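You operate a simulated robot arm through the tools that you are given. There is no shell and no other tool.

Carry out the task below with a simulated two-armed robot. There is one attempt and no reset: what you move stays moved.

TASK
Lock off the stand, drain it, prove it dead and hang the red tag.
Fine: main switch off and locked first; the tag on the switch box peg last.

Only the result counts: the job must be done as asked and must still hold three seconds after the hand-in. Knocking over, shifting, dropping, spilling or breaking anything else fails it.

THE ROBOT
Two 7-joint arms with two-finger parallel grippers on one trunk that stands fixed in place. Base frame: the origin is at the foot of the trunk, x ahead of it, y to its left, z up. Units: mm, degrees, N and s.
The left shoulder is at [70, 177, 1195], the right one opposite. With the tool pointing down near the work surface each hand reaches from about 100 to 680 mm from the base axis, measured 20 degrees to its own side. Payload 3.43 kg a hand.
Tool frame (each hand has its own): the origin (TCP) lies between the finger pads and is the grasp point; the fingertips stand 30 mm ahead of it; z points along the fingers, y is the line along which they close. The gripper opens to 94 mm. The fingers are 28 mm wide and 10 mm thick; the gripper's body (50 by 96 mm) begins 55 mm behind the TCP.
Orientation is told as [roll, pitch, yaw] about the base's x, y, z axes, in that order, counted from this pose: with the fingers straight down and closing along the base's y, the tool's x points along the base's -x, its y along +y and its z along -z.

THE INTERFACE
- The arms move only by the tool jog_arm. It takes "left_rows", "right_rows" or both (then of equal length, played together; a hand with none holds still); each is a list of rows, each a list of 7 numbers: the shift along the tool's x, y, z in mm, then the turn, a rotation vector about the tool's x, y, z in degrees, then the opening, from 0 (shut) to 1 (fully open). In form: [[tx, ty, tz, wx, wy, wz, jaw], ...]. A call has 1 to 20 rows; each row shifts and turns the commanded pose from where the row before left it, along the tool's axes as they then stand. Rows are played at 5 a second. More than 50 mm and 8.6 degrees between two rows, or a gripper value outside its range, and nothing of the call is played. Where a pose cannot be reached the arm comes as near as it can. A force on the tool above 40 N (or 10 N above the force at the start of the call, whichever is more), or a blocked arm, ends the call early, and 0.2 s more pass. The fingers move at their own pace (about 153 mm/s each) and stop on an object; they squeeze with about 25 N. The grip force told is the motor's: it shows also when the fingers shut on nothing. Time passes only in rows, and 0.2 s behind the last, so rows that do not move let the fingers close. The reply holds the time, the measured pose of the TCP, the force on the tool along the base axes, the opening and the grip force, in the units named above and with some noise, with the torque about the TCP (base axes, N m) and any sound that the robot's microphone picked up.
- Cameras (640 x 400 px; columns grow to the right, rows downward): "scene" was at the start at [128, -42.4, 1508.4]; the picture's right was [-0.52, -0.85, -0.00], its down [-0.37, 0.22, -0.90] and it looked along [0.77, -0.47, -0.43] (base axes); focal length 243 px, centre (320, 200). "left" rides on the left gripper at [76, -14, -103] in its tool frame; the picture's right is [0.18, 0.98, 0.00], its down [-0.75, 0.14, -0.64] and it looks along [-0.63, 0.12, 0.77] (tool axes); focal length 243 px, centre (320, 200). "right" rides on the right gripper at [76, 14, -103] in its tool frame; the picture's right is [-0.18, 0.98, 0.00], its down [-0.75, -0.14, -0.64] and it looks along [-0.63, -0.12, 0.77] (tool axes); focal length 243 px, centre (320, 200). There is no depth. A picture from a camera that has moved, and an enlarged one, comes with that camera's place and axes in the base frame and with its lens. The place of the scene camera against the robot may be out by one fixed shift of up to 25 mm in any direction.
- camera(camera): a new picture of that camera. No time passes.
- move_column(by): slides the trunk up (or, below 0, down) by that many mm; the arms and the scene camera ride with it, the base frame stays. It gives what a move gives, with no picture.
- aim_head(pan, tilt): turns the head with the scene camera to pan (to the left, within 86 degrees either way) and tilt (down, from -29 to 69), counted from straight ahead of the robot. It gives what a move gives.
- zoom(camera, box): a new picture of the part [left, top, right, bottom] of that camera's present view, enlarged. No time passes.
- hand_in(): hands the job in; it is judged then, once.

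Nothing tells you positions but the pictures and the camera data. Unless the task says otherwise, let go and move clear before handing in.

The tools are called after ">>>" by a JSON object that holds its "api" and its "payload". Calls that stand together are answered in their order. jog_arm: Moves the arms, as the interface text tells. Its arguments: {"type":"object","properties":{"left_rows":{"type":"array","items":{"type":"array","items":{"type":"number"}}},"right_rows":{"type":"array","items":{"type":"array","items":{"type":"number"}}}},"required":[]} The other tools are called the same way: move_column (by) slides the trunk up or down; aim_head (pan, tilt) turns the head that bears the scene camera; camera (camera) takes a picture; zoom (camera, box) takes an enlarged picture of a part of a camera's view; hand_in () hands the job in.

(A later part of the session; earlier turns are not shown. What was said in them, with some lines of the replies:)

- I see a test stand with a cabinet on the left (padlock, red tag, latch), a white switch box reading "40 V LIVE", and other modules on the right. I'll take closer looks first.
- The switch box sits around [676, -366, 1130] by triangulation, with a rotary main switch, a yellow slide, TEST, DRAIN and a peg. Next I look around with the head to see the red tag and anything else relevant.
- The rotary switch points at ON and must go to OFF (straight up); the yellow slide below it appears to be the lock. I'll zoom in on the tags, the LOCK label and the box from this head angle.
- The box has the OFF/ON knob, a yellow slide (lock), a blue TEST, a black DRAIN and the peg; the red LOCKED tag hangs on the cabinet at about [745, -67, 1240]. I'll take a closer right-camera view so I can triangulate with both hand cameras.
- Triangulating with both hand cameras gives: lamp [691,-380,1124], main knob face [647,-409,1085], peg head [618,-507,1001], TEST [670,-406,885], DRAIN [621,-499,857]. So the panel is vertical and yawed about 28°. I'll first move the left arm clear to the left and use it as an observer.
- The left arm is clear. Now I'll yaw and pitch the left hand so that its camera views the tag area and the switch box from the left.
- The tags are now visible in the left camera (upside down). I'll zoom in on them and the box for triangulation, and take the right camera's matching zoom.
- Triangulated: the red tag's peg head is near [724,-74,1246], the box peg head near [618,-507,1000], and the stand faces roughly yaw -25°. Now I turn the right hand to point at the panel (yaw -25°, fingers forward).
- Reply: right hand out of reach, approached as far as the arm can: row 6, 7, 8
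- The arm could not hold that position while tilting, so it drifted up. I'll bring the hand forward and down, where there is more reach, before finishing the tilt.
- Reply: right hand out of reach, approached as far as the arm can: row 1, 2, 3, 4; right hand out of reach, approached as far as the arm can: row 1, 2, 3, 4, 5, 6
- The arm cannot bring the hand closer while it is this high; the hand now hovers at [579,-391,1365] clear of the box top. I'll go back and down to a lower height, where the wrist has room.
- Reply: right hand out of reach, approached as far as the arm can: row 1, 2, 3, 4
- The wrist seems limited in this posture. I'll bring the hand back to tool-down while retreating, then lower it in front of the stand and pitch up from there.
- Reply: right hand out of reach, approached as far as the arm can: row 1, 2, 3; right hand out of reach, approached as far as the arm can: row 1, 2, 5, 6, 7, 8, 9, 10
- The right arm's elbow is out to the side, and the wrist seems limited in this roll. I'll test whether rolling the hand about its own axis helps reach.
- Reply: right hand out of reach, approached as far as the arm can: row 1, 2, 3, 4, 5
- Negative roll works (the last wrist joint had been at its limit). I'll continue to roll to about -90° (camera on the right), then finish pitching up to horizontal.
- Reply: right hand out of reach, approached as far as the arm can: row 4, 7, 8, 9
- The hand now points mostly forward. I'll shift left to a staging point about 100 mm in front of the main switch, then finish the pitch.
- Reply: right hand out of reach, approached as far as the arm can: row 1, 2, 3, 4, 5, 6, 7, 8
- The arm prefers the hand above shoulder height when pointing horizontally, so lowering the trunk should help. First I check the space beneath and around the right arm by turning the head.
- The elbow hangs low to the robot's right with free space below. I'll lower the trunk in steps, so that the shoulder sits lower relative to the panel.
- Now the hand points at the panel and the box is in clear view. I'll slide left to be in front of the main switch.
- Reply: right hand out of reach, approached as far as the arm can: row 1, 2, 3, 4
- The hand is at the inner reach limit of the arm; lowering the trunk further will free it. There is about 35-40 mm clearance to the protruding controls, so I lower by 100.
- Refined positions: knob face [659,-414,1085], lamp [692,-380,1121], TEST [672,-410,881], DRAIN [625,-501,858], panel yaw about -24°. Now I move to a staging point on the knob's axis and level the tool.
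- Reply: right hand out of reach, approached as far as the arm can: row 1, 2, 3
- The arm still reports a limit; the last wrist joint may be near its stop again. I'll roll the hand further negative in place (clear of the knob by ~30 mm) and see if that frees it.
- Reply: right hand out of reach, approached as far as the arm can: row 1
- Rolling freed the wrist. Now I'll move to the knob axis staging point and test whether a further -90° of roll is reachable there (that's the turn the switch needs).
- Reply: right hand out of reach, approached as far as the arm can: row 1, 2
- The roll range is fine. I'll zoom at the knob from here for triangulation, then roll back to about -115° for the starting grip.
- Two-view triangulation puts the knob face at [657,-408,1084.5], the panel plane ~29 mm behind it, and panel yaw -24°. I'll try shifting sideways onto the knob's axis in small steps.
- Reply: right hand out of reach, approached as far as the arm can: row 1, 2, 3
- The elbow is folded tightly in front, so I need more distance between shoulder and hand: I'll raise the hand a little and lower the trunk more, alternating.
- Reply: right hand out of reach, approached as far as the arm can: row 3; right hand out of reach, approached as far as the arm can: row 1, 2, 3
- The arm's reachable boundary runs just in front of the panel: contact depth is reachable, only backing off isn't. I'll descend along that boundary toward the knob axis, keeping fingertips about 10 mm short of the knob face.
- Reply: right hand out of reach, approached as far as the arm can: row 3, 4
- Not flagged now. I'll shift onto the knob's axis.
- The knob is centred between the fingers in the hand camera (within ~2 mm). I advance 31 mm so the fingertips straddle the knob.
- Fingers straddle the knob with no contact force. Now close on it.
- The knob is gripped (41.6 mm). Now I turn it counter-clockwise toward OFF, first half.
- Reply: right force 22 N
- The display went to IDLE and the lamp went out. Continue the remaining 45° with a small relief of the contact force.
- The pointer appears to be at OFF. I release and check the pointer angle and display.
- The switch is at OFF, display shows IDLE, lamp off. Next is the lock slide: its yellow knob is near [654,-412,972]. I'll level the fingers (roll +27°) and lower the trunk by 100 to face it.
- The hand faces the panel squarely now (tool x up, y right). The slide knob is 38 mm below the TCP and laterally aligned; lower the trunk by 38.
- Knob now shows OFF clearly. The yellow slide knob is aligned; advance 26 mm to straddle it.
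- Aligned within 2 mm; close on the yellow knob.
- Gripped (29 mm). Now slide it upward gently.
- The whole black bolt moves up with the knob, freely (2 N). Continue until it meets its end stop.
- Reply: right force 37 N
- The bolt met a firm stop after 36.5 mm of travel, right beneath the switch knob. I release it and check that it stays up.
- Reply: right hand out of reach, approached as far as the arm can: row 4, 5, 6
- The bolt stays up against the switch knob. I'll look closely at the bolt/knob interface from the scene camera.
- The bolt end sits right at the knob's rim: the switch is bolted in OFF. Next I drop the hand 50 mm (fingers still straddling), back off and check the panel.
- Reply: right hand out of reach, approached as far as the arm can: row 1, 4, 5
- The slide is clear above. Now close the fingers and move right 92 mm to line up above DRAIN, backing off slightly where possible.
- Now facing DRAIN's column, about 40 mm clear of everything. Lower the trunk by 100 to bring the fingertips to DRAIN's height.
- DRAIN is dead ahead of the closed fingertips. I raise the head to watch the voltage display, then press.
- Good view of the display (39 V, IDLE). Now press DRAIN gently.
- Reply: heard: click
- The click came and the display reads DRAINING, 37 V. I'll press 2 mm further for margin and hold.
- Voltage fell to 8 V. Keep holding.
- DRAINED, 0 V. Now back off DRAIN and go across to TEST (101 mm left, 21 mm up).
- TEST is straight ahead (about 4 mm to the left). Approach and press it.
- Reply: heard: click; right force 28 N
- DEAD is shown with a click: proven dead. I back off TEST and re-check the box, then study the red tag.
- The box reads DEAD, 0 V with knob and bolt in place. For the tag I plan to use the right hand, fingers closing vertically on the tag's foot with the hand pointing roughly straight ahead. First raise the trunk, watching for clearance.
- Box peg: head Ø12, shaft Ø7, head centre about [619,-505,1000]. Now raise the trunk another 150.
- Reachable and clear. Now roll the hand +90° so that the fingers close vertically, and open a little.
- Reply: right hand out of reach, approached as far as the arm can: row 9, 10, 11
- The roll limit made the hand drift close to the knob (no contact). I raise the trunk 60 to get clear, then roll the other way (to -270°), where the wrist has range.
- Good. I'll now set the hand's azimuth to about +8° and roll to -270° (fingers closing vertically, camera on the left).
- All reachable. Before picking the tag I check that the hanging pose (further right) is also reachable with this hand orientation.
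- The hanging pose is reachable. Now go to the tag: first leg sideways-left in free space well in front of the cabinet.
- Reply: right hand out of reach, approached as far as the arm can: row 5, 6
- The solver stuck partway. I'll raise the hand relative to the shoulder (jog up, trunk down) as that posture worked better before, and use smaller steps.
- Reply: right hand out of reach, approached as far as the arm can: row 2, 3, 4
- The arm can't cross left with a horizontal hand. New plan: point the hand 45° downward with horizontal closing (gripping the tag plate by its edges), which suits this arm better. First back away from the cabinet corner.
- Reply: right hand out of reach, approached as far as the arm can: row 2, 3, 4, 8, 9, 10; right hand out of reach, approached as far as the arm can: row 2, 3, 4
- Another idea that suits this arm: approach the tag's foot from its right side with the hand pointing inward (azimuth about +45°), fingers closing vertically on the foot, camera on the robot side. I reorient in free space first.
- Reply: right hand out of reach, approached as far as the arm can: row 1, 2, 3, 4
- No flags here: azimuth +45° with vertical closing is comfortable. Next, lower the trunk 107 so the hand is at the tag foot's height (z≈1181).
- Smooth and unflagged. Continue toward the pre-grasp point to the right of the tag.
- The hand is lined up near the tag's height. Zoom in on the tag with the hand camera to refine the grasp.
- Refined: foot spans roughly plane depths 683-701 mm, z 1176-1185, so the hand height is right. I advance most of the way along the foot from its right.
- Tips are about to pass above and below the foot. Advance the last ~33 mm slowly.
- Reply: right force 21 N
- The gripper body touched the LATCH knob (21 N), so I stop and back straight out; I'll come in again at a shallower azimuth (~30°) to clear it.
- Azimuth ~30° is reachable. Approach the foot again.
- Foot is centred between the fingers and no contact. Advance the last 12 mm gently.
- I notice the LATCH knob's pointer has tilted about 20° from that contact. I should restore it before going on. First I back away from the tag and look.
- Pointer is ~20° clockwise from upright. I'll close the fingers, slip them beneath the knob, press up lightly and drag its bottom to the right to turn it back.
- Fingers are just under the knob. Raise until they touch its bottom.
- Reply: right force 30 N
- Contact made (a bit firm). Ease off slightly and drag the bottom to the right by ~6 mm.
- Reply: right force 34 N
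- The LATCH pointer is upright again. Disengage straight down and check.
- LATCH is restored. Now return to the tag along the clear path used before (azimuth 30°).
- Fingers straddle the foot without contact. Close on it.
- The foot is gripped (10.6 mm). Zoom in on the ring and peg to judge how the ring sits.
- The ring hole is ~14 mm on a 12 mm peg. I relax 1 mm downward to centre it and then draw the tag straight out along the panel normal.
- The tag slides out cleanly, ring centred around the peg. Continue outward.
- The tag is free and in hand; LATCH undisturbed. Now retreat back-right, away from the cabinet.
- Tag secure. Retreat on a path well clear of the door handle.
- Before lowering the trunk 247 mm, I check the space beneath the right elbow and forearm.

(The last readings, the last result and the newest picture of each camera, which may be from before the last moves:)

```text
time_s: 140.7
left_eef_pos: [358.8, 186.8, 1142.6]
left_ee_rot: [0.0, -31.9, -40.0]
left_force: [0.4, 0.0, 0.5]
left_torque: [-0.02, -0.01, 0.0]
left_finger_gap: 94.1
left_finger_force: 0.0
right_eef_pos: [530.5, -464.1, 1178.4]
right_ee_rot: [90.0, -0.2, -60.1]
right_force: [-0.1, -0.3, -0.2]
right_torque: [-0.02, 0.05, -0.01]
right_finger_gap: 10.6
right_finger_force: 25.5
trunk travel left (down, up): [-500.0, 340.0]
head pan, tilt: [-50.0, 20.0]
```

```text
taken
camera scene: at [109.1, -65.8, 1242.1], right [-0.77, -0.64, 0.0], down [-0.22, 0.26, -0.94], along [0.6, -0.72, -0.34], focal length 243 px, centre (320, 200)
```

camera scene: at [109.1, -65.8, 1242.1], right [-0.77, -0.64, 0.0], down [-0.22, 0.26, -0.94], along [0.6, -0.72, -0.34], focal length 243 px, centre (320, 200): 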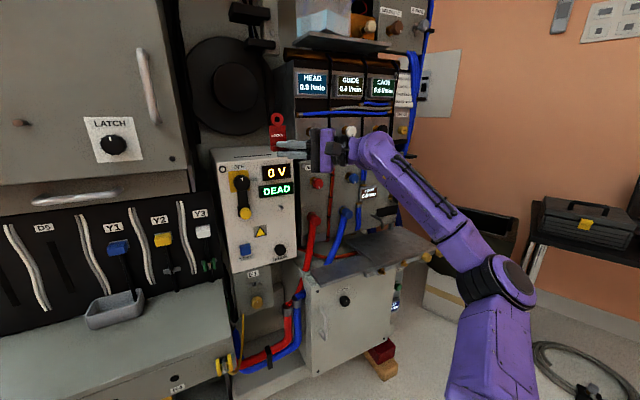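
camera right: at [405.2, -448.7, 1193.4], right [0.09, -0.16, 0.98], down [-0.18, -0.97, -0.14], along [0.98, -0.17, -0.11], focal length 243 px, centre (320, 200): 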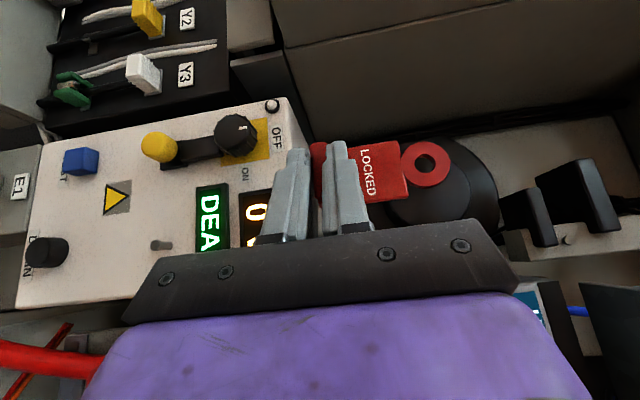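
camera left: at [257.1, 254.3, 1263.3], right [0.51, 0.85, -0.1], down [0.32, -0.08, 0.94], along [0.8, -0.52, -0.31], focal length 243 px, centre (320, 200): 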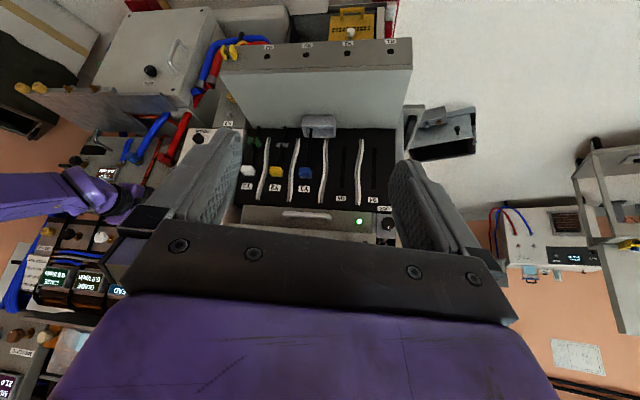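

The forearm and elbow are well in front of the tray; lowering is safe. Lower in two steps while watching.

>>> {"api": "move_column", "payload": {"by": -150}}

>>> {"api": "camera", "payload": {"camera": "scene"}}

>>> {"api": "move_column", "payload": {"by": -80}}

>>> {"api": "aim_head", "payload": {"pan": -30, "tilt": 3}}

>>> {"api": "camera", "payload": {"camera": "scene"}}

>>> {"api": "camera", "payload": {"camera": "right"}}

```text
time_s: 142.4
left_eef_pos: [359.4, 187.8, 992.8]
left_ee_rot: [0.0, -31.9, -39.9]
left_force: [0.3, 0.3, -0.4]
left_torque: [-0.01, 0.0, 0.02]
left_finger_gap: 93.6
left_finger_force: 0.1
right_eef_pos: [532.1, -464.6, 1030.0]
right_ee_rot: [90.2, -0.2, -60.2]
right_force: [0.2, -0.4, -0.3]
right_torque: [-0.02, 0.02, 0.0]
right_finger_gap: 10.5
right_finger_force: 24.5
trunk travel left (down, up): [-350.0, 490.0]
head pan, tilt: [-50.0, 20.0]
```

```text
taken
camera scene: at [109.0, -65.7, 1092.3], right [-0.77, -0.64, 0.0], down [-0.22, 0.26, -0.94], along [0.6, -0.72, -0.34], focal length 243 px, centre (320, 200)
```

scene: 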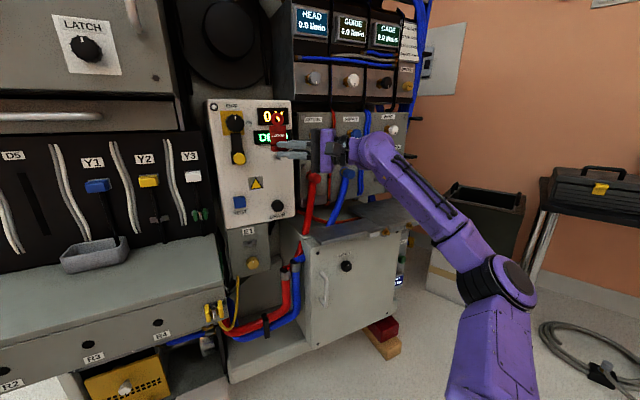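

```text
time_s: 143.6
left_eef_pos: [358.7, 187.3, 911.5]
left_ee_rot: [0.0, -32.0, -40.0]
left_force: [0.1, 1.0, 0.5]
left_torque: [0.0, -0.03, 0.05]
left_finger_gap: 94.1
left_finger_force: 0.0
right_eef_pos: [530.6, -464.7, 949.0]
right_ee_rot: [90.2, -0.2, -60.1]
right_force: [0.2, 0.0, 1.0]
right_torque: [-0.04, -0.03, 0.0]
right_finger_gap: 10.3
right_finger_force: 24.8
trunk travel left (down, up): [-270.0, 570.0]
head pan, tilt: [-50.0, 20.0]
```

```text
time_s: 144.4
left_eef_pos: [359.8, 187.5, 912.1]
left_ee_rot: [0.0, -32.0, -40.0]
left_force: [0.1, -0.7, -0.4]
left_torque: [0.02, 0.02, -0.01]
left_finger_gap: 94.2
left_finger_force: 0.1
right_eef_pos: [531.6, -463.5, 950.5]
right_ee_rot: [90.2, -0.2, -60.2]
right_force: [-0.1, 0.4, -0.5]
right_torque: [0.0, -0.05, -0.01]
right_finger_gap: 10.7
right_finger_force: 25.3
trunk travel left (down, up): [-270.0, 570.0]
head pan, tilt: [-30.0, 3.0]
```

```text
taken
camera scene: at [128.2, -40.1, 1039.7], right [-0.5, -0.87, 0.0], down [-0.05, 0.03, -1.0], along [0.86, -0.5, -0.05], focal length 243 px, centre (320, 200)
```

scene: 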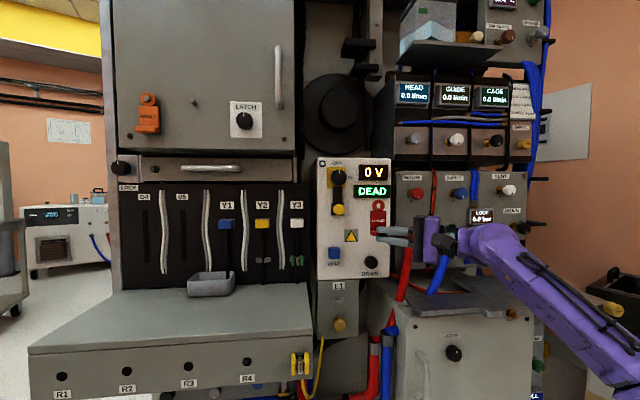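

```text
taken
camera right: at [405.4, -448.5, 963.1], right [0.09, -0.16, 0.98], down [-0.18, -0.97, -0.14], along [0.98, -0.17, -0.11], focal length 243 px, centre (320, 200)
```

right: 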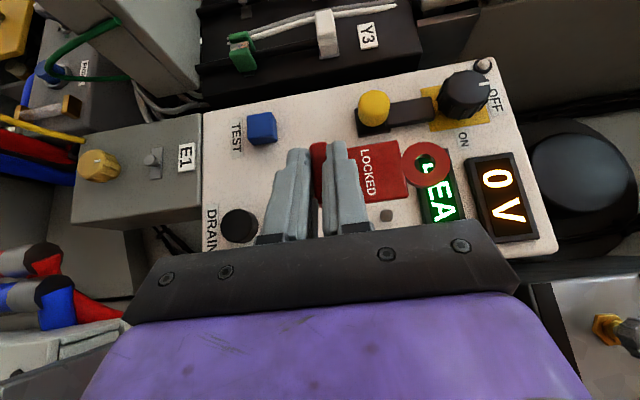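

Tag is in front of the box. Zoom in to measure ring versus peg.

>>> {"api": "zoom", "payload": {"camera": "scene", "box": [350, 180, 410, 270]}}

>>> {"api": "zoom", "payload": {"camera": "right", "box": [340, 110, 480, 250]}}

```text
4.44 times, centred on (380, 225) of scene
camera zoom: at [128.2, -40.1, 1039.7], right [-0.5, -0.87, 0.0], down [-0.05, 0.03, -1.0], along [0.86, -0.5, -0.05], focal length 1081 px, centre (53, 89)
```

zoom: 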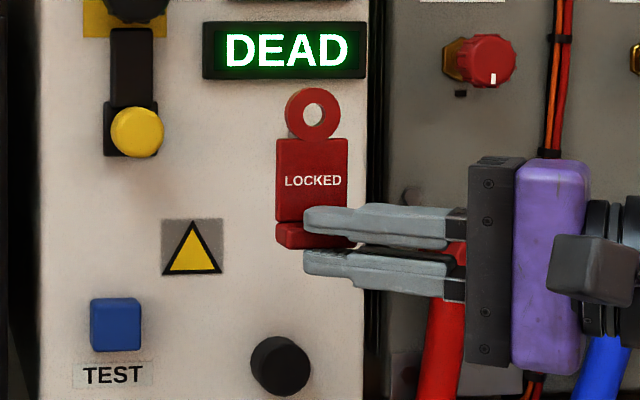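

```text
2.86 times, centred on (410, 180) of right
camera zoom: at [405.4, -448.5, 963.1], right [0.09, -0.16, 0.98], down [-0.18, -0.97, -0.14], along [0.98, -0.17, -0.11], focal length 693 px, centre (63, 257)
```

zoom: 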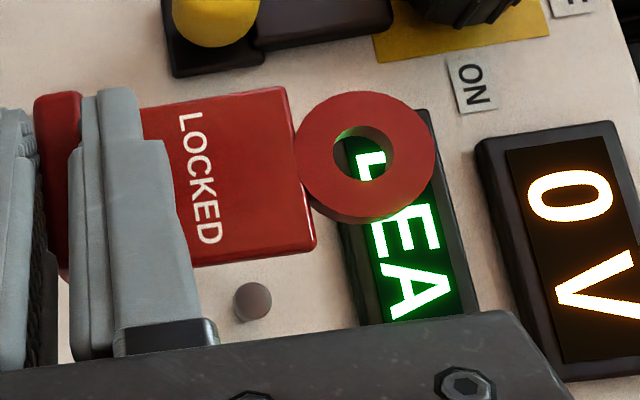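

Ring position in the hand is unchanged since it was on the old peg, so I can servo the peg head to that same pixel. Move to a pre-insert point 30 mm out from the peg tip.

>>> {"api": "jog_arm", "payload": {"right_rows": [[-13.4, -6.5, 2, 0, 0, 0, 0.02], [-13.4, -6.5, 2, 0, 0, 0, 0.02], [-13.4, -6.5, 1.8, 0, 0, 0, 0.02]]}}

>>> {"api": "camera", "payload": {"camera": "right"}}

>>> {"api": "zoom", "payload": {"camera": "right", "box": [380, 110, 480, 210]}}

>>> {"api": "zoom", "payload": {"camera": "scene", "box": [350, 180, 410, 270]}}

```text
time_s: 145.2
left_eef_pos: [357.5, 187.7, 911.9]
left_ee_rot: [0.0, -32.2, -40.1]
left_force: [0.4, -0.2, -0.9]
left_torque: [-0.02, -0.01, 0.01]
left_finger_gap: 94.0
left_finger_force: 0.1
right_eef_pos: [557.0, -496.2, 929.0]
right_ee_rot: [90.1, -0.2, -60.2]
right_force: [0.3, -0.6, 0.3]
right_torque: [0.02, -0.02, 0.01]
right_finger_gap: 10.5
right_finger_force: 25.4
trunk travel left (down, up): [-270.0, 570.0]
head pan, tilt: [-30.0, 3.0]
```

```text
taken
camera right: at [431.2, -480.7, 943.8], right [0.09, -0.16, 0.98], down [-0.18, -0.97, -0.14], along [0.98, -0.17, -0.11], focal length 243 px, centre (320, 200)
```

right: 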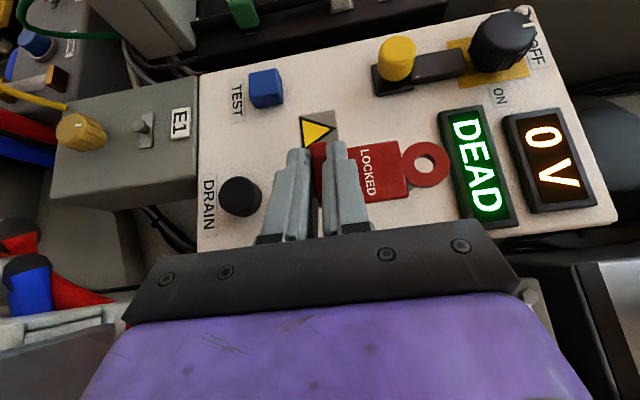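

```text
4.00 times, centred on (430, 160) of right
camera zoom: at [431.2, -480.7, 943.8], right [0.09, -0.16, 0.98], down [-0.18, -0.97, -0.14], along [0.98, -0.17, -0.11], focal length 970 px, centre (-120, 360)
```

zoom: 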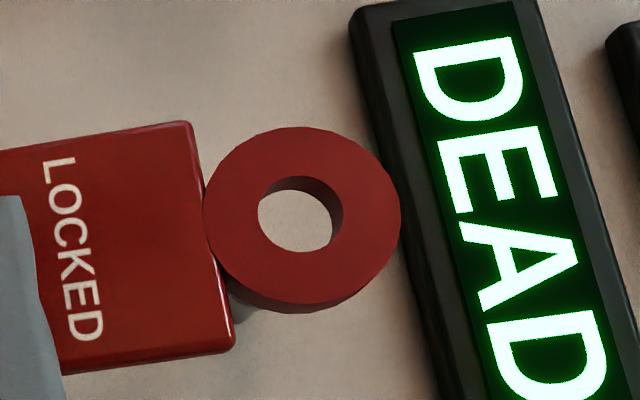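

```text
4.44 times, centred on (380, 225) of scene
camera zoom: at [128.4, -40.2, 1039.7], right [-0.5, -0.87, 0.0], down [-0.05, 0.03, -1.0], along [0.86, -0.5, -0.05], focal length 1081 px, centre (53, 89)
```

zoom: 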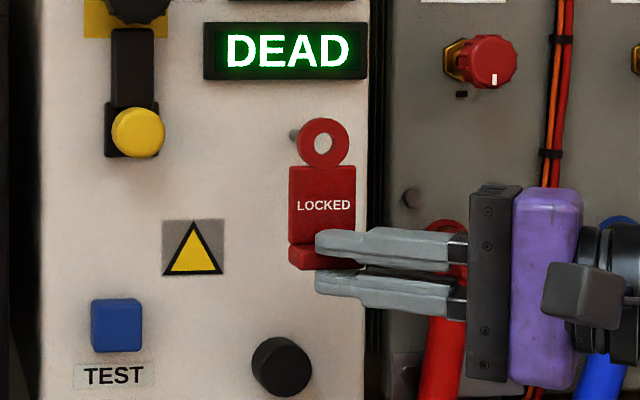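

Alignment looks within about 2 mm (ring slightly low). Raise 1.5 mm and advance 18 mm toward the peg tip, then look again.

>>> {"api": "jog_arm", "payload": {"right_rows": [[-4.84, 0.5, 3.55, 0, 0, 0, 0.02], [-4.84, 0.5, 3.55, 0, 0, 0, 0.02], [-4.84, 0.5, 3.55, 0, 0, 0, 0.02]]}}

>>> {"api": "zoom", "payload": {"camera": "right", "box": [380, 110, 480, 210]}}

>>> {"api": "zoom", "payload": {"camera": "scene", "box": [365, 195, 395, 225]}}

```text
time_s: 146.0
left_eef_pos: [358.3, 188.3, 911.6]
left_ee_rot: [0.0, -32.0, -40.0]
left_force: [0.7, -0.5, 0.1]
left_torque: [-0.01, -0.04, -0.01]
left_finger_gap: 93.9
left_finger_force: 0.1
right_eef_pos: [573.6, -505.2, 930.6]
right_ee_rot: [90.1, -0.2, -60.2]
right_force: [0.3, -0.5, 0.5]
right_torque: [-0.01, 0.02, 0.03]
right_finger_gap: 10.1
right_finger_force: 25.4
trunk travel left (down, up): [-270.0, 570.0]
head pan, tilt: [-30.0, 3.0]
```

```text
4.00 times, centred on (430, 160) of right
camera zoom: at [447.4, -488.1, 944.5], right [0.09, -0.16, 0.98], down [-0.18, -0.97, -0.14], along [0.98, -0.17, -0.11], focal length 970 px, centre (-120, 360)
```

zoom: 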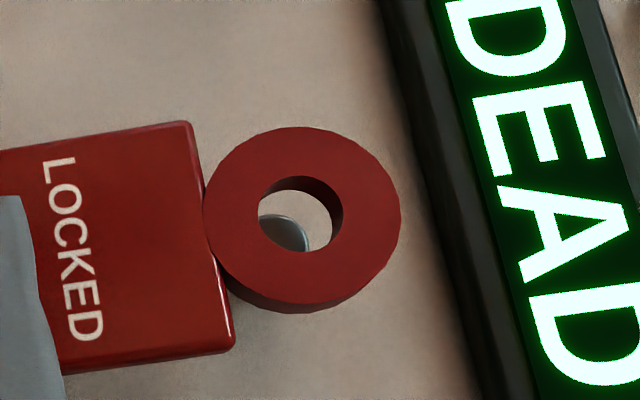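

```text
13.33 times, centred on (380, 210) of scene
camera zoom: at [128.4, -40.0, 1039.7], right [-0.5, -0.87, 0.0], down [-0.05, 0.03, -1.0], along [0.86, -0.5, -0.05], focal length 3244 px, centre (-480, 67)
```

zoom: 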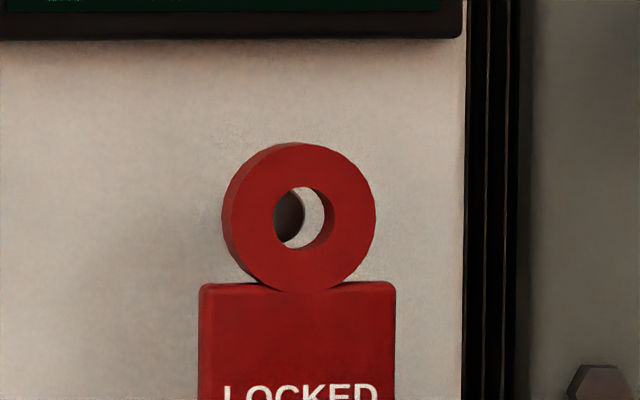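

Both cameras agree the ring axis is aligned to the peg within ~0.5-1 mm (peg a touch lower), with about 16 mm still to go. Lower 0.6 mm, advance 10 mm and re-check.

>>> {"api": "jog_arm", "payload": {"right_rows": [[-2.7, -0.6, 1.97, 0, 0, 0, 0.02], [-2.7, 0, 1.97, 0, 0, 0, 0.02], [-2.7, 0, 1.97, 0, 0, 0, 0.02]]}}

>>> {"api": "zoom", "payload": {"camera": "right", "box": [390, 130, 450, 190]}}

>>> {"api": "zoom", "payload": {"camera": "scene", "box": [365, 195, 395, 225]}}

```text
time_s: 146.8
left_eef_pos: [359.8, 185.9, 911.9]
left_ee_rot: [0.0, -32.0, -40.0]
left_force: [0.1, -0.6, -0.3]
left_torque: [0.0, -0.02, -0.01]
left_finger_gap: 94.0
left_finger_force: 0.0
right_eef_pos: [581.8, -507.0, 930.1]
right_ee_rot: [90.2, -0.3, -60.2]
right_force: [0.9, -0.3, 0.2]
right_torque: [0.02, 0.08, 0.0]
right_finger_gap: 10.5
right_finger_force: 24.7
trunk travel left (down, up): [-270.0, 570.0]
head pan, tilt: [-30.0, 3.0]
```

```text
6.67 times, centred on (420, 160) of right
camera zoom: at [456.1, -491.9, 944.0], right [0.09, -0.16, 0.98], down [-0.18, -0.97, -0.14], along [0.98, -0.17, -0.11], focal length 1618 px, centre (-347, 467)
```

zoom: 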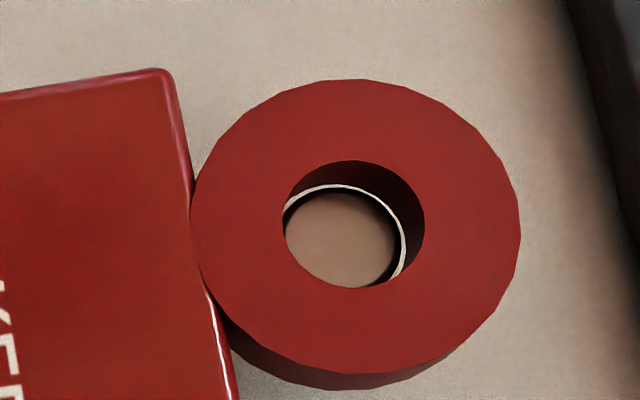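

```text
13.33 times, centred on (380, 210) of scene
camera zoom: at [128.4, -40.2, 1039.7], right [-0.5, -0.87, 0.0], down [-0.05, 0.03, -1.0], along [0.86, -0.5, -0.05], focal length 3244 px, centre (-480, 67)
```

zoom: 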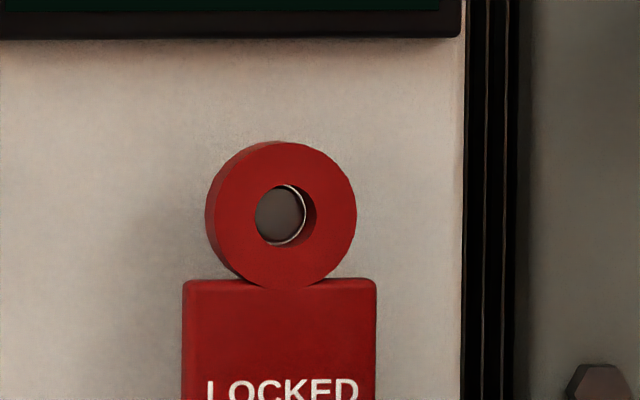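

The peg head is concentric in the hole. Advance slowly over the head, watching the force.

>>> {"api": "jog_arm", "payload": {"right_rows": [[-2.02, 0, 1.48, 0, 0, 0, 0.02], [-2.02, 0, 1.48, 0, 0, 0, 0.02], [-2.02, 0, 1.48, 0, 0, 0, 0.02]]}}

>>> {"api": "zoom", "payload": {"camera": "right", "box": [390, 130, 450, 190]}}

>>> {"api": "zoom", "payload": {"camera": "scene", "box": [365, 195, 395, 225]}}

```text
time_s: 147.6
left_eef_pos: [359.6, 186.6, 913.2]
left_ee_rot: [0.1, -32.1, -40.0]
left_force: [0.0, 0.6, 0.2]
left_torque: [-0.06, 0.0, 0.06]
left_finger_gap: 94.3
left_finger_force: 0.0
right_eef_pos: [589.5, -511.3, 930.1]
right_ee_rot: [90.1, -0.1, -60.2]
right_force: [0.5, 0.2, -4.4]
right_torque: [-0.04, 0.18, 0.01]
right_finger_gap: 10.5
right_finger_force: 25.3
trunk travel left (down, up): [-270.0, 570.0]
head pan, tilt: [-30.0, 3.0]
```

```text
6.67 times, centred on (420, 160) of right
camera zoom: at [464.0, -495.3, 944.2], right [0.09, -0.16, 0.98], down [-0.18, -0.97, -0.14], along [0.98, -0.17, -0.12], focal length 1618 px, centre (-347, 467)
```

zoom: 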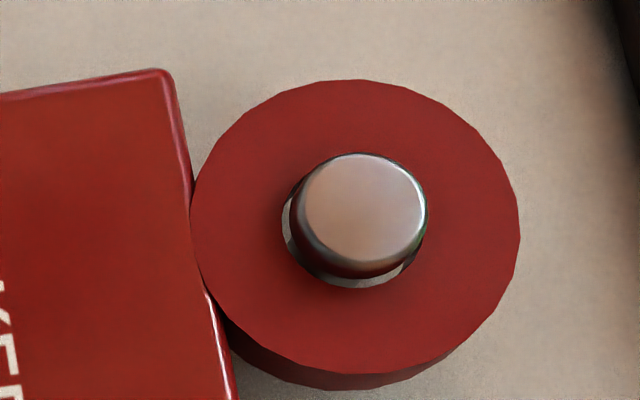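

```text
13.33 times, centred on (380, 210) of scene
camera zoom: at [128.9, -40.5, 1039.6], right [-0.5, -0.87, 0.0], down [-0.05, 0.03, -1.0], along [0.86, -0.5, -0.05], focal length 3244 px, centre (-480, 67)
```

zoom: 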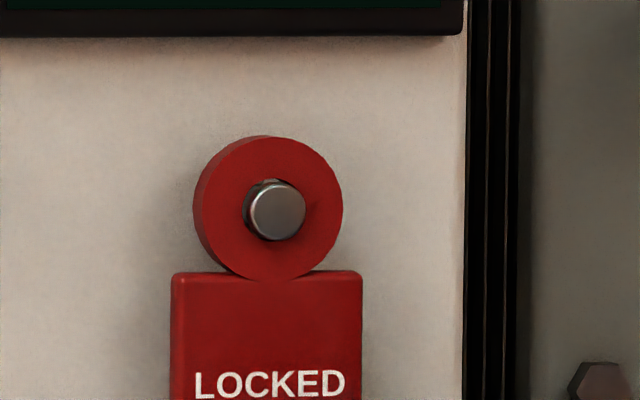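

The ring is passing over the head (head now proud of the ring). Ease down 0.4 mm and continue a few mm.

>>> {"api": "jog_arm", "payload": {"right_rows": [[0, -0.4, 0, 0, 0, 0, 0.02], [-2.02, 0, 1.48, 0, 0, 0, 0.02], [-2.02, 0, 1.48, 0, 0, 0, 0.02]]}}

>>> {"api": "zoom", "payload": {"camera": "right", "box": [390, 130, 450, 190]}}

>>> {"api": "zoom", "payload": {"camera": "scene", "box": [365, 195, 395, 225]}}

```text
time_s: 148.4
left_eef_pos: [358.7, 187.0, 912.7]
left_ee_rot: [0.0, -32.0, -40.1]
left_force: [0.2, 1.1, 0.4]
left_torque: [0.03, 0.02, -0.02]
left_finger_gap: 94.1
left_finger_force: 0.0
right_eef_pos: [592.2, -511.8, 930.5]
right_ee_rot: [90.0, -0.2, -60.2]
right_force: [-6.8, 3.8, -5.8]
right_torque: [-0.04, 0.17, 0.06]
right_finger_gap: 10.5
right_finger_force: 24.8
trunk travel left (down, up): [-270.0, 570.0]
head pan, tilt: [-30.0, 3.0]
```

```text
6.67 times, centred on (420, 160) of right
camera zoom: at [467.3, -496.9, 943.9], right [0.09, -0.16, 0.98], down [-0.18, -0.97, -0.14], along [0.98, -0.17, -0.11], focal length 1618 px, centre (-347, 467)
```

zoom: 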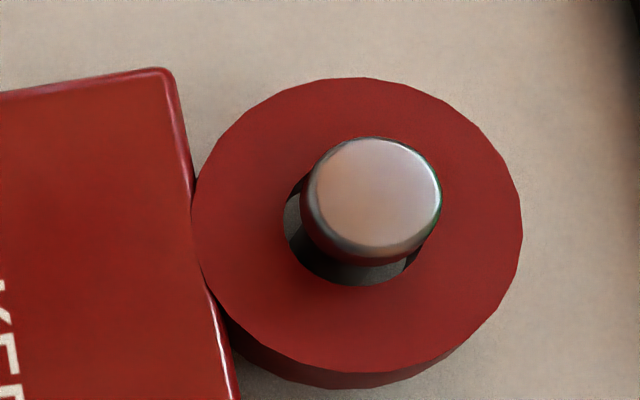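

```text
13.33 times, centred on (380, 210) of scene
camera zoom: at [128.0, -40.3, 1039.7], right [-0.5, -0.87, 0.0], down [-0.05, 0.03, -1.0], along [0.86, -0.5, -0.05], focal length 3244 px, centre (-480, 67)
```

zoom: 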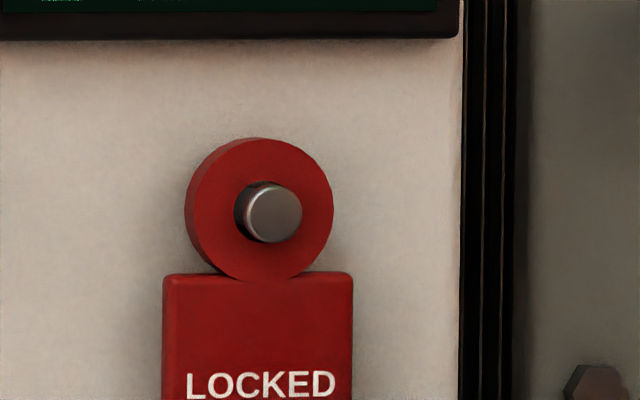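

The ring is now about 5.7 mm behind the head's front face and the tag's back seems to touch the panel. Ease out ~0.8 mm and lower the tag 2 mm so that the ring drops behind the head onto the shaft.

>>> {"api": "jog_arm", "payload": {"right_rows": [[0.65, 0, -0.47, 0, 0, 0, 0.02], [0, -1, 0, 0, 0, 0, 0.02], [0, -1, 0, 0, 0, 0, 0.02]]}}

>>> {"api": "zoom", "payload": {"camera": "right", "box": [390, 130, 450, 190]}}

>>> {"api": "zoom", "payload": {"camera": "scene", "box": [365, 195, 395, 225]}}

```text
time_s: 149.2
left_eef_pos: [359.5, 187.1, 911.8]
left_ee_rot: [0.0, -32.0, -40.0]
left_force: [-1.1, 0.1, 0.3]
left_torque: [-0.03, 0.06, -0.04]
left_finger_gap: 93.9
left_finger_force: 0.0
right_eef_pos: [592.1, -511.1, 930.6]
right_ee_rot: [90.3, -0.2, -60.2]
right_force: [3.4, -2.8, 4.2]
right_torque: [0.04, 0.01, -0.05]
right_finger_gap: 10.5
right_finger_force: 24.8
trunk travel left (down, up): [-270.0, 570.0]
head pan, tilt: [-30.0, 3.0]
```

```text
6.67 times, centred on (420, 160) of right
camera zoom: at [466.7, -496.4, 943.7], right [0.09, -0.16, 0.98], down [-0.18, -0.97, -0.14], along [0.98, -0.17, -0.11], focal length 1618 px, centre (-347, 467)
```

zoom: 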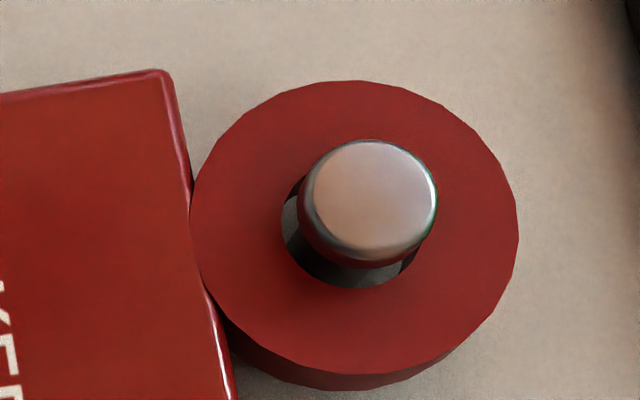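

```text
13.33 times, centred on (380, 210) of scene
camera zoom: at [128.5, -39.9, 1039.9], right [-0.5, -0.87, 0.0], down [-0.05, 0.03, -1.0], along [0.86, -0.5, -0.05], focal length 3244 px, centre (-480, 67)
```

zoom: 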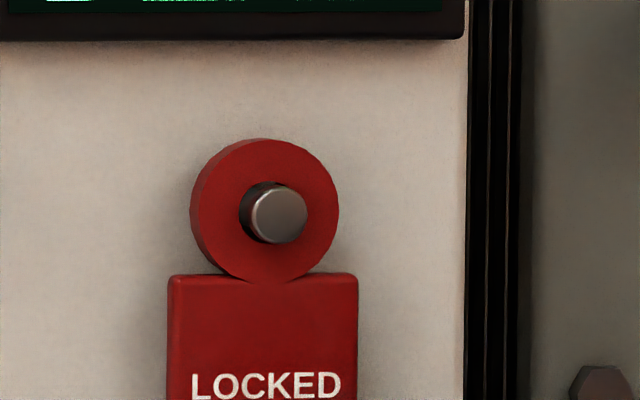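

>>> {"api": "zoom", "payload": {"camera": "scene", "box": [180, 85, 215, 120]}}

>>> {"api": "zoom", "payload": {"camera": "right", "box": [270, 100, 470, 250]}}

>>> {"api": "zoom", "payload": {"camera": "scene", "box": [360, 180, 440, 270]}}

```text
11.43 times, centred on (198, 102) of scene
camera zoom: at [128.5, -39.9, 1039.9], right [-0.5, -0.87, 0.0], down [-0.05, 0.03, -1.0], along [0.86, -0.5, -0.05], focal length 2780 px, centre (1720, 1314)
```

zoom: 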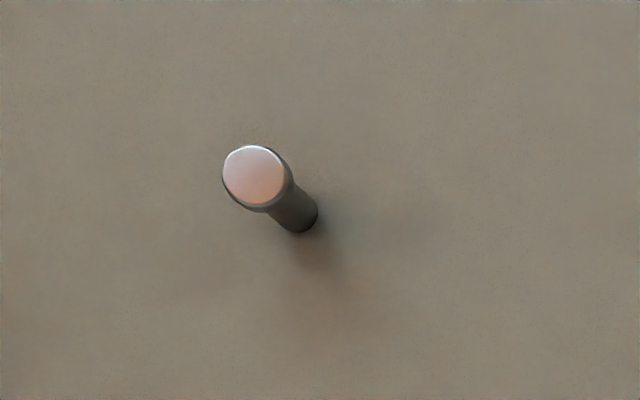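

```text
2.67 times, centred on (370, 175) of right
camera zoom: at [466.7, -496.4, 943.7], right [0.09, -0.16, 0.98], down [-0.18, -0.97, -0.14], along [0.98, -0.17, -0.11], focal length 647 px, centre (187, 267)
```

zoom: 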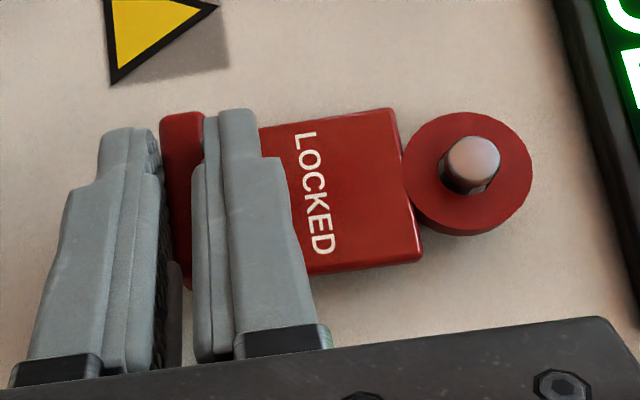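

```text
4.44 times, centred on (400, 225) of scene
camera zoom: at [128.5, -39.9, 1039.9], right [-0.5, -0.87, 0.0], down [-0.05, 0.03, -1.0], along [0.86, -0.5, -0.05], focal length 1081 px, centre (-36, 89)
```

zoom: 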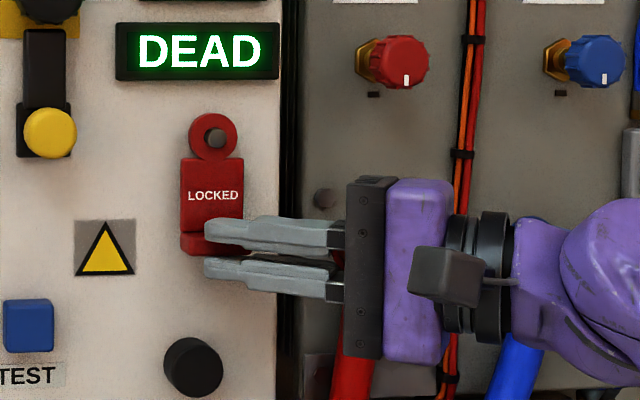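

The current state matches how the tag hung originally (ring ~6 mm behind the head's face, snug on the peg). I push back in slightly and relieve the vertical load before letting go.

>>> {"api": "jog_arm", "payload": {"right_rows": [[-0.8, 0.8, 0.6, 0, 0, 0, 0.02], [-0.8, 0, 0.6, 0, 0, 0, 0.02]]}}

>>> {"api": "zoom", "payload": {"camera": "right", "box": [390, 130, 450, 190]}}

```text
time_s: 149.8
left_eef_pos: [358.2, 187.0, 913.5]
left_ee_rot: [0.1, -32.2, -40.1]
left_force: [0.0, 0.0, 0.1]
left_torque: [-0.01, -0.02, 0.03]
left_finger_gap: 93.9
left_finger_force: 0.0
right_eef_pos: [593.1, -512.1, 929.5]
right_ee_rot: [90.0, -0.4, -60.1]
right_force: [-6.7, 2.5, -1.7]
right_torque: [-0.02, 0.02, 0.1]
right_finger_gap: 10.4
right_finger_force: 25.0
trunk travel left (down, up): [-270.0, 570.0]
head pan, tilt: [-30.0, 3.0]
```

```text
6.67 times, centred on (420, 160) of right
camera zoom: at [467.4, -496.9, 943.7], right [0.09, -0.16, 0.98], down [-0.18, -0.97, -0.14], along [0.98, -0.17, -0.11], focal length 1618 px, centre (-347, 467)
```

zoom: 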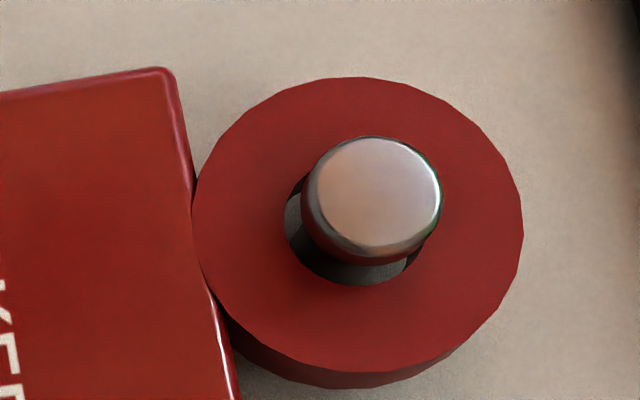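

>>> {"api": "jog_arm", "payload": {"right_rows": [[0.3, 0, -0.2, 0, 0, 0, 0.02], [0, -1.2, 0, 0, 0, 0, 0.02], [0, -1.2, 0, 0, 0, 0, 0.02]]}}

>>> {"api": "zoom", "payload": {"camera": "right", "box": [390, 130, 450, 190]}}

```text
time_s: 150.6
left_eef_pos: [356.2, 188.3, 912.5]
left_ee_rot: [0.0, -32.1, -40.1]
left_force: [-0.1, -0.4, -0.3]
left_torque: [-0.03, 0.03, -0.01]
left_finger_gap: 93.8
left_finger_force: 0.0
right_eef_pos: [594.4, -511.2, 929.4]
right_ee_rot: [90.4, -0.3, -60.2]
right_force: [1.0, -0.7, 10.8]
right_torque: [0.07, -0.2, 0.0]
right_finger_gap: 10.6
right_finger_force: 24.5
trunk travel left (down, up): [-270.0, 570.0]
head pan, tilt: [-30.0, 3.0]
```

```text
6.67 times, centred on (420, 160) of right
camera zoom: at [467.1, -496.5, 943.1], right [0.08, -0.16, 0.98], down [-0.18, -0.97, -0.14], along [0.98, -0.17, -0.11], focal length 1618 px, centre (-347, 467)
```

zoom: 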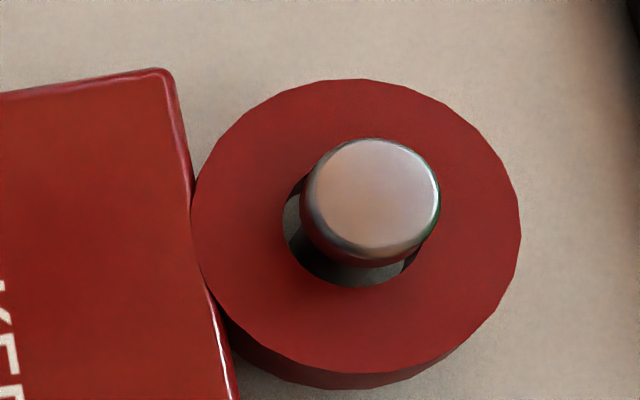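

The peg now carries the tag firmly (10.8 N when pressed down). Relieve the load and open the fingers gently.

>>> {"api": "jog_arm", "payload": {"right_rows": [[0, 1.2, 0, 0, 0, 0, 0.02], [0, 0, 0, 0, 0, 0, 0.12], [0, 0, 0, 0, 0, 0, 0.18], [0, 0, 0, 0, 0, 0, 0.26], [0, 0, 0, 0, 0, 0, 0.3]]}}

>>> {"api": "zoom", "payload": {"camera": "right", "box": [270, 100, 470, 250]}}

>>> {"api": "zoom", "payload": {"camera": "scene", "box": [360, 180, 440, 270]}}

```text
time_s: 151.8
left_eef_pos: [358.1, 187.3, 912.9]
left_ee_rot: [0.1, -32.0, -40.0]
left_force: [-0.4, 0.4, -0.2]
left_torque: [-0.02, 0.01, 0.0]
left_finger_gap: 94.1
left_finger_force: 0.1
right_eef_pos: [593.5, -513.9, 927.7]
right_ee_rot: [90.2, -0.2, -60.2]
right_force: [-0.7, -0.5, 0.0]
right_torque: [-0.01, 0.01, 0.04]
right_finger_gap: 27.9
right_finger_force: 0.1
trunk travel left (down, up): [-270.0, 570.0]
head pan, tilt: [-30.0, 3.0]
```

```text
2.67 times, centred on (370, 175) of right
camera zoom: at [468.7, -497.4, 941.7], right [0.09, -0.16, 0.98], down [-0.18, -0.97, -0.14], along [0.98, -0.17, -0.11], focal length 647 px, centre (187, 267)
```

zoom: 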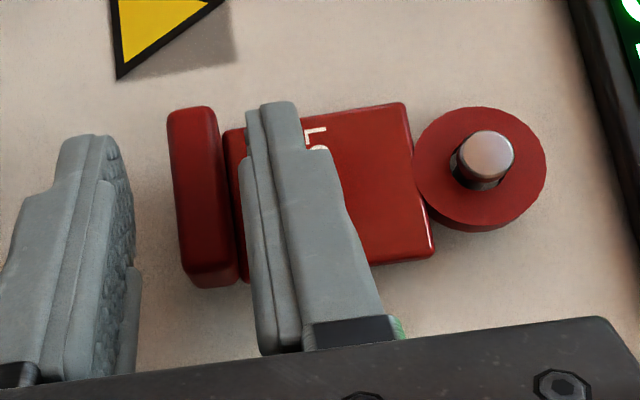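

```text
4.44 times, centred on (400, 225) of scene
camera zoom: at [128.2, -40.0, 1039.8], right [-0.5, -0.87, 0.0], down [-0.05, 0.03, -1.0], along [0.86, -0.5, -0.05], focal length 1081 px, centre (-36, 89)
```

zoom: 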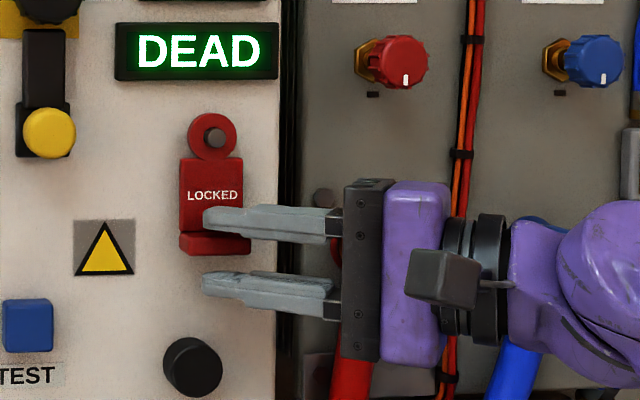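

The tag hangs by itself. Withdraw the hand straight back.

>>> {"api": "jog_arm", "payload": {"right_rows": [[0.8, 0, -3, 0, 0, 0, 0.3], [0.8, 0, -6, 0, 0, 0, 0.3], [0, 0, -10, 0, 0, 0, 0.3], [0, 0, -15, 0, 0, 0, 0.3], [0, 0, -20, 0, 0, 0, 0.3], [0, 0, -25, 0, 0, 0, 0.3]]}}

>>> {"api": "camera", "payload": {"camera": "right"}}

>>> {"api": "zoom", "payload": {"camera": "scene", "box": [310, 150, 430, 280]}}

>>> {"api": "camera", "payload": {"camera": "scene"}}

```text
time_s: 153.2
left_eef_pos: [358.6, 186.3, 911.9]
left_ee_rot: [0.1, -32.0, -40.2]
left_force: [-0.3, -0.3, -0.2]
left_torque: [0.0, 0.02, 0.02]
left_finger_gap: 94.1
left_finger_force: 0.0
right_eef_pos: [523.4, -550.2, 927.0]
right_ee_rot: [90.0, -0.1, -60.1]
right_force: [-0.6, 0.0, 0.0]
right_torque: [0.01, 0.03, 0.02]
right_finger_gap: 28.1
right_finger_force: 0.0
trunk travel left (down, up): [-270.0, 570.0]
head pan, tilt: [-30.0, 3.0]
```

```text
taken
camera right: at [398.1, -535.2, 940.9], right [0.09, -0.16, 0.98], down [-0.18, -0.97, -0.14], along [0.98, -0.17, -0.11], focal length 243 px, centre (320, 200)
```

right: 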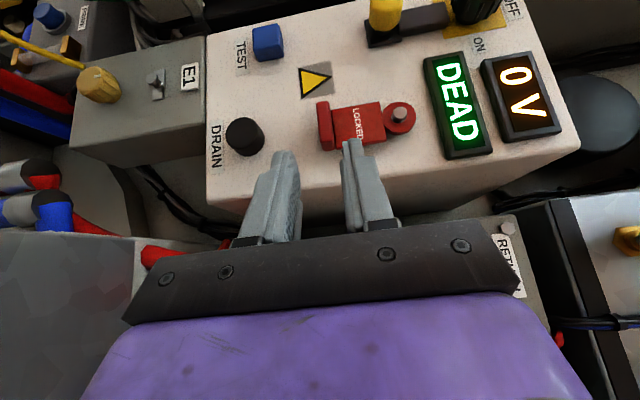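

```text
3.08 times, centred on (370, 215) of scene
camera zoom: at [128.1, -40.4, 1039.8], right [-0.5, -0.87, 0.0], down [-0.05, 0.03, -1.0], along [0.86, -0.5, -0.05], focal length 748 px, centre (166, 154)
```

zoom: 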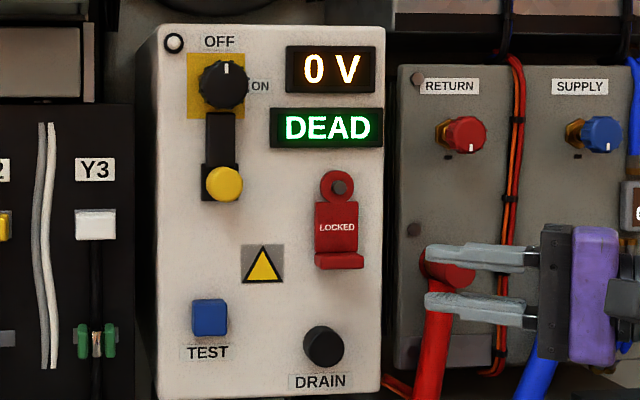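

```text
taken
camera scene: at [128.1, -40.4, 1039.8], right [-0.5, -0.87, 0.0], down [-0.05, 0.03, -1.0], along [0.86, -0.5, -0.05], focal length 243 px, centre (320, 200)
```

scene: 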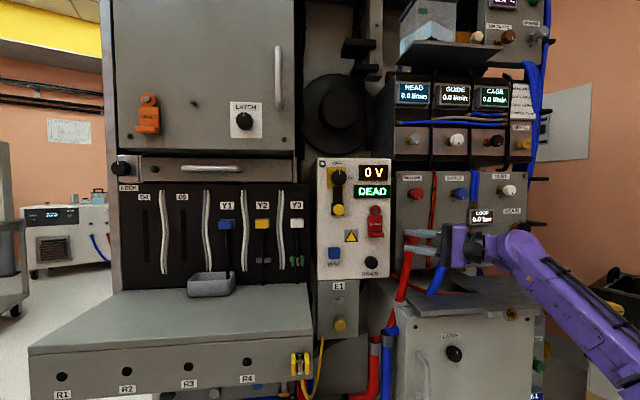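

The tag hangs on the switch-box peg, display reads 0 V / DEAD. Let me look closely at the switch, bolt and tag, and the LATCH and FAULT tag for side effects.

>>> {"api": "zoom", "payload": {"camera": "scene", "box": [315, 152, 395, 222]}}

>>> {"api": "zoom", "payload": {"camera": "scene", "box": [355, 195, 400, 245]}}

>>> {"api": "zoom", "payload": {"camera": "scene", "box": [110, 80, 300, 200]}}

>>> {"api": "zoom", "payload": {"camera": "right", "box": [310, 0, 520, 170]}}

```text
5.71 times, centred on (355, 187) of scene
camera zoom: at [128.1, -40.4, 1039.8], right [-0.5, -0.87, 0.0], down [-0.05, 0.03, -1.0], along [0.86, -0.5, -0.05], focal length 1390 px, centre (120, 274)
```

zoom: 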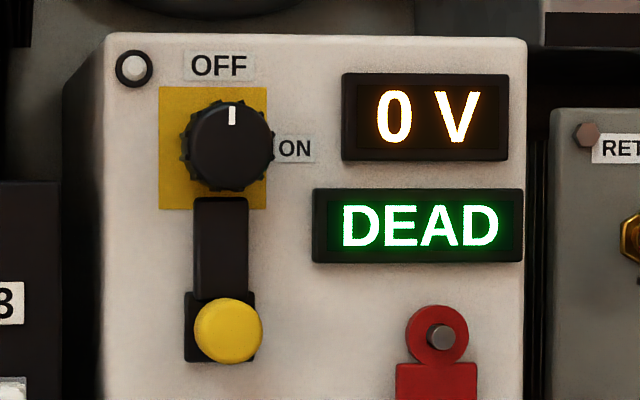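

```text
8.00 times, centred on (378, 220) of scene
camera zoom: at [128.1, -40.4, 1039.8], right [-0.5, -0.87, 0.0], down [-0.05, 0.03, -1.0], along [0.86, -0.5, -0.05], focal length 1946 px, centre (-140, 40)
```

zoom: 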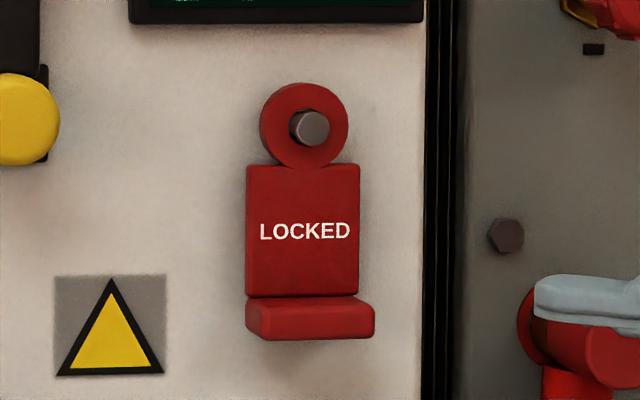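

```text
3.33 times, centred on (205, 140) of scene
camera zoom: at [128.1, -40.4, 1039.8], right [-0.5, -0.87, 0.0], down [-0.05, 0.03, -1.0], along [0.86, -0.5, -0.05], focal length 811 px, centre (703, 400)
```

zoom: 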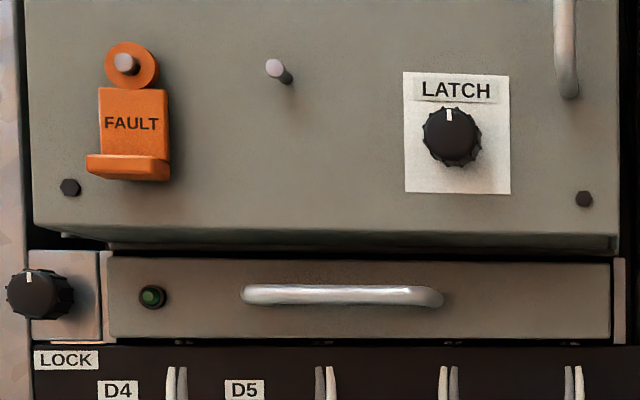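

```text
2.35 times, centred on (415, 85) of right
camera zoom: at [398.1, -535.2, 940.9], right [0.09, -0.16, 0.98], down [-0.18, -0.97, -0.14], along [0.98, -0.17, -0.11], focal length 571 px, centre (96, 471)
```

zoom: 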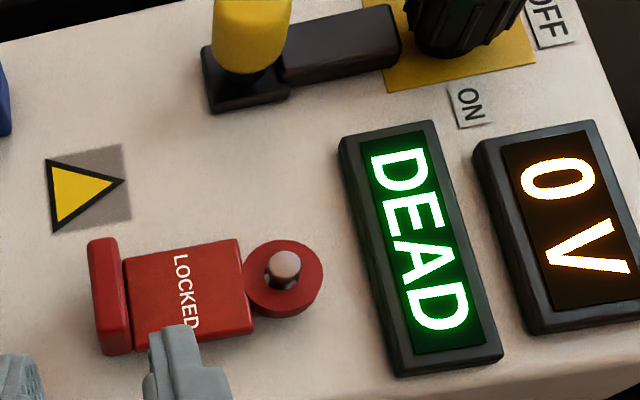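

All as wanted: switch OFF, bolt up, 0 V / DEAD, tag on the box peg, LATCH upright, FAULT tag untouched. I withdraw the hand a bit further and take a last look.

>>> {"api": "jog_arm", "payload": {"right_rows": [[0, 0, -20, 0, 0, 0, 0.3], [0, 0, -20, 0, 0, 0, 0.3], [0, 0, -20, 0, 0, 0, 0.3], [0, 0, 0, 0, 0, 0, 0.3], [0, 0, 0, 0, 0, 0, 0.3]]}}

>>> {"api": "zoom", "payload": {"camera": "scene", "box": [310, 150, 430, 280]}}

>>> {"api": "camera", "payload": {"camera": "scene"}}

```text
time_s: 154.4
left_eef_pos: [359.3, 187.0, 912.0]
left_ee_rot: [0.0, -32.0, -40.0]
left_force: [-0.2, -0.4, 0.2]
left_torque: [0.05, 0.01, 0.01]
left_finger_gap: 93.7
left_finger_force: 0.0
right_eef_pos: [472.1, -580.8, 927.8]
right_ee_rot: [90.2, -0.2, -60.2]
right_force: [-0.4, 0.9, 0.1]
right_torque: [0.0, 0.01, -0.01]
right_finger_gap: 28.2
right_finger_force: 0.0
trunk travel left (down, up): [-270.0, 570.0]
head pan, tilt: [-30.0, 3.0]
```

```text
3.08 times, centred on (370, 215) of scene
camera zoom: at [128.3, -40.1, 1039.8], right [-0.5, -0.87, 0.0], down [-0.05, 0.03, -1.0], along [0.86, -0.5, -0.05], focal length 748 px, centre (166, 154)
```

zoom: 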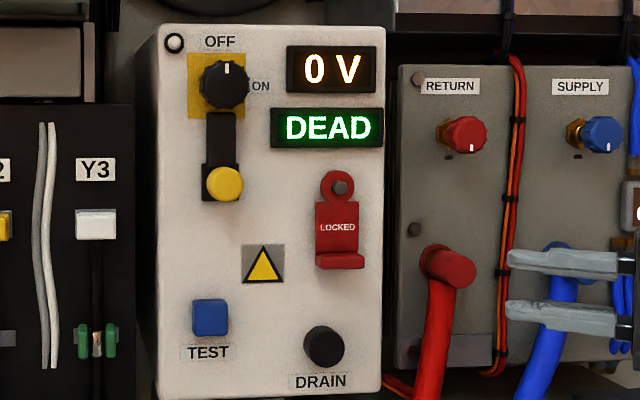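

```text
taken
camera scene: at [128.3, -40.1, 1039.8], right [-0.5, -0.87, 0.0], down [-0.05, 0.03, -1.0], along [0.86, -0.5, -0.05], focal length 243 px, centre (320, 200)
```

scene: 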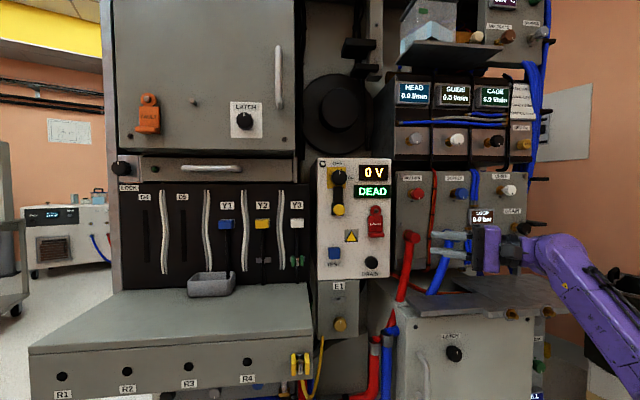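

The main switch is at OFF with the bolt up against it, and the box reads 0 V and DEAD. The red LOCKED tag hangs steadily on the box peg and both hands are clear, so I hand in now.

>>> {"api": "hand_in", "payload": {}}

```text
The job is handed in.
```

The stand is locked off, drained, proven dead and tagged, in the order you asked, and the job is handed in.

- **Lock-off:** the main switch is turned to OFF, and the yellow bolt is slid up to its stop against the switch knob. I did not try turning the knob back to prove the bolt holds it.
- **Drain:** I held DRAIN until the display read 0 V and DRAINED.
- **Prove dead:** I pressed TEST and the display read DEAD. It still showed 0 V and DEAD in my last look before hand-in.
- **Tag:** the red LOCKED tag was hung last, on the switch box peg, and hangs there on its own. Both hands were clear at hand-in.

While reaching for the tag, the gripper brushed the upper cabinet's LATCH knob and turned it about 20°. I turned it back to upright before taking the tag. I saw nothing else moved.
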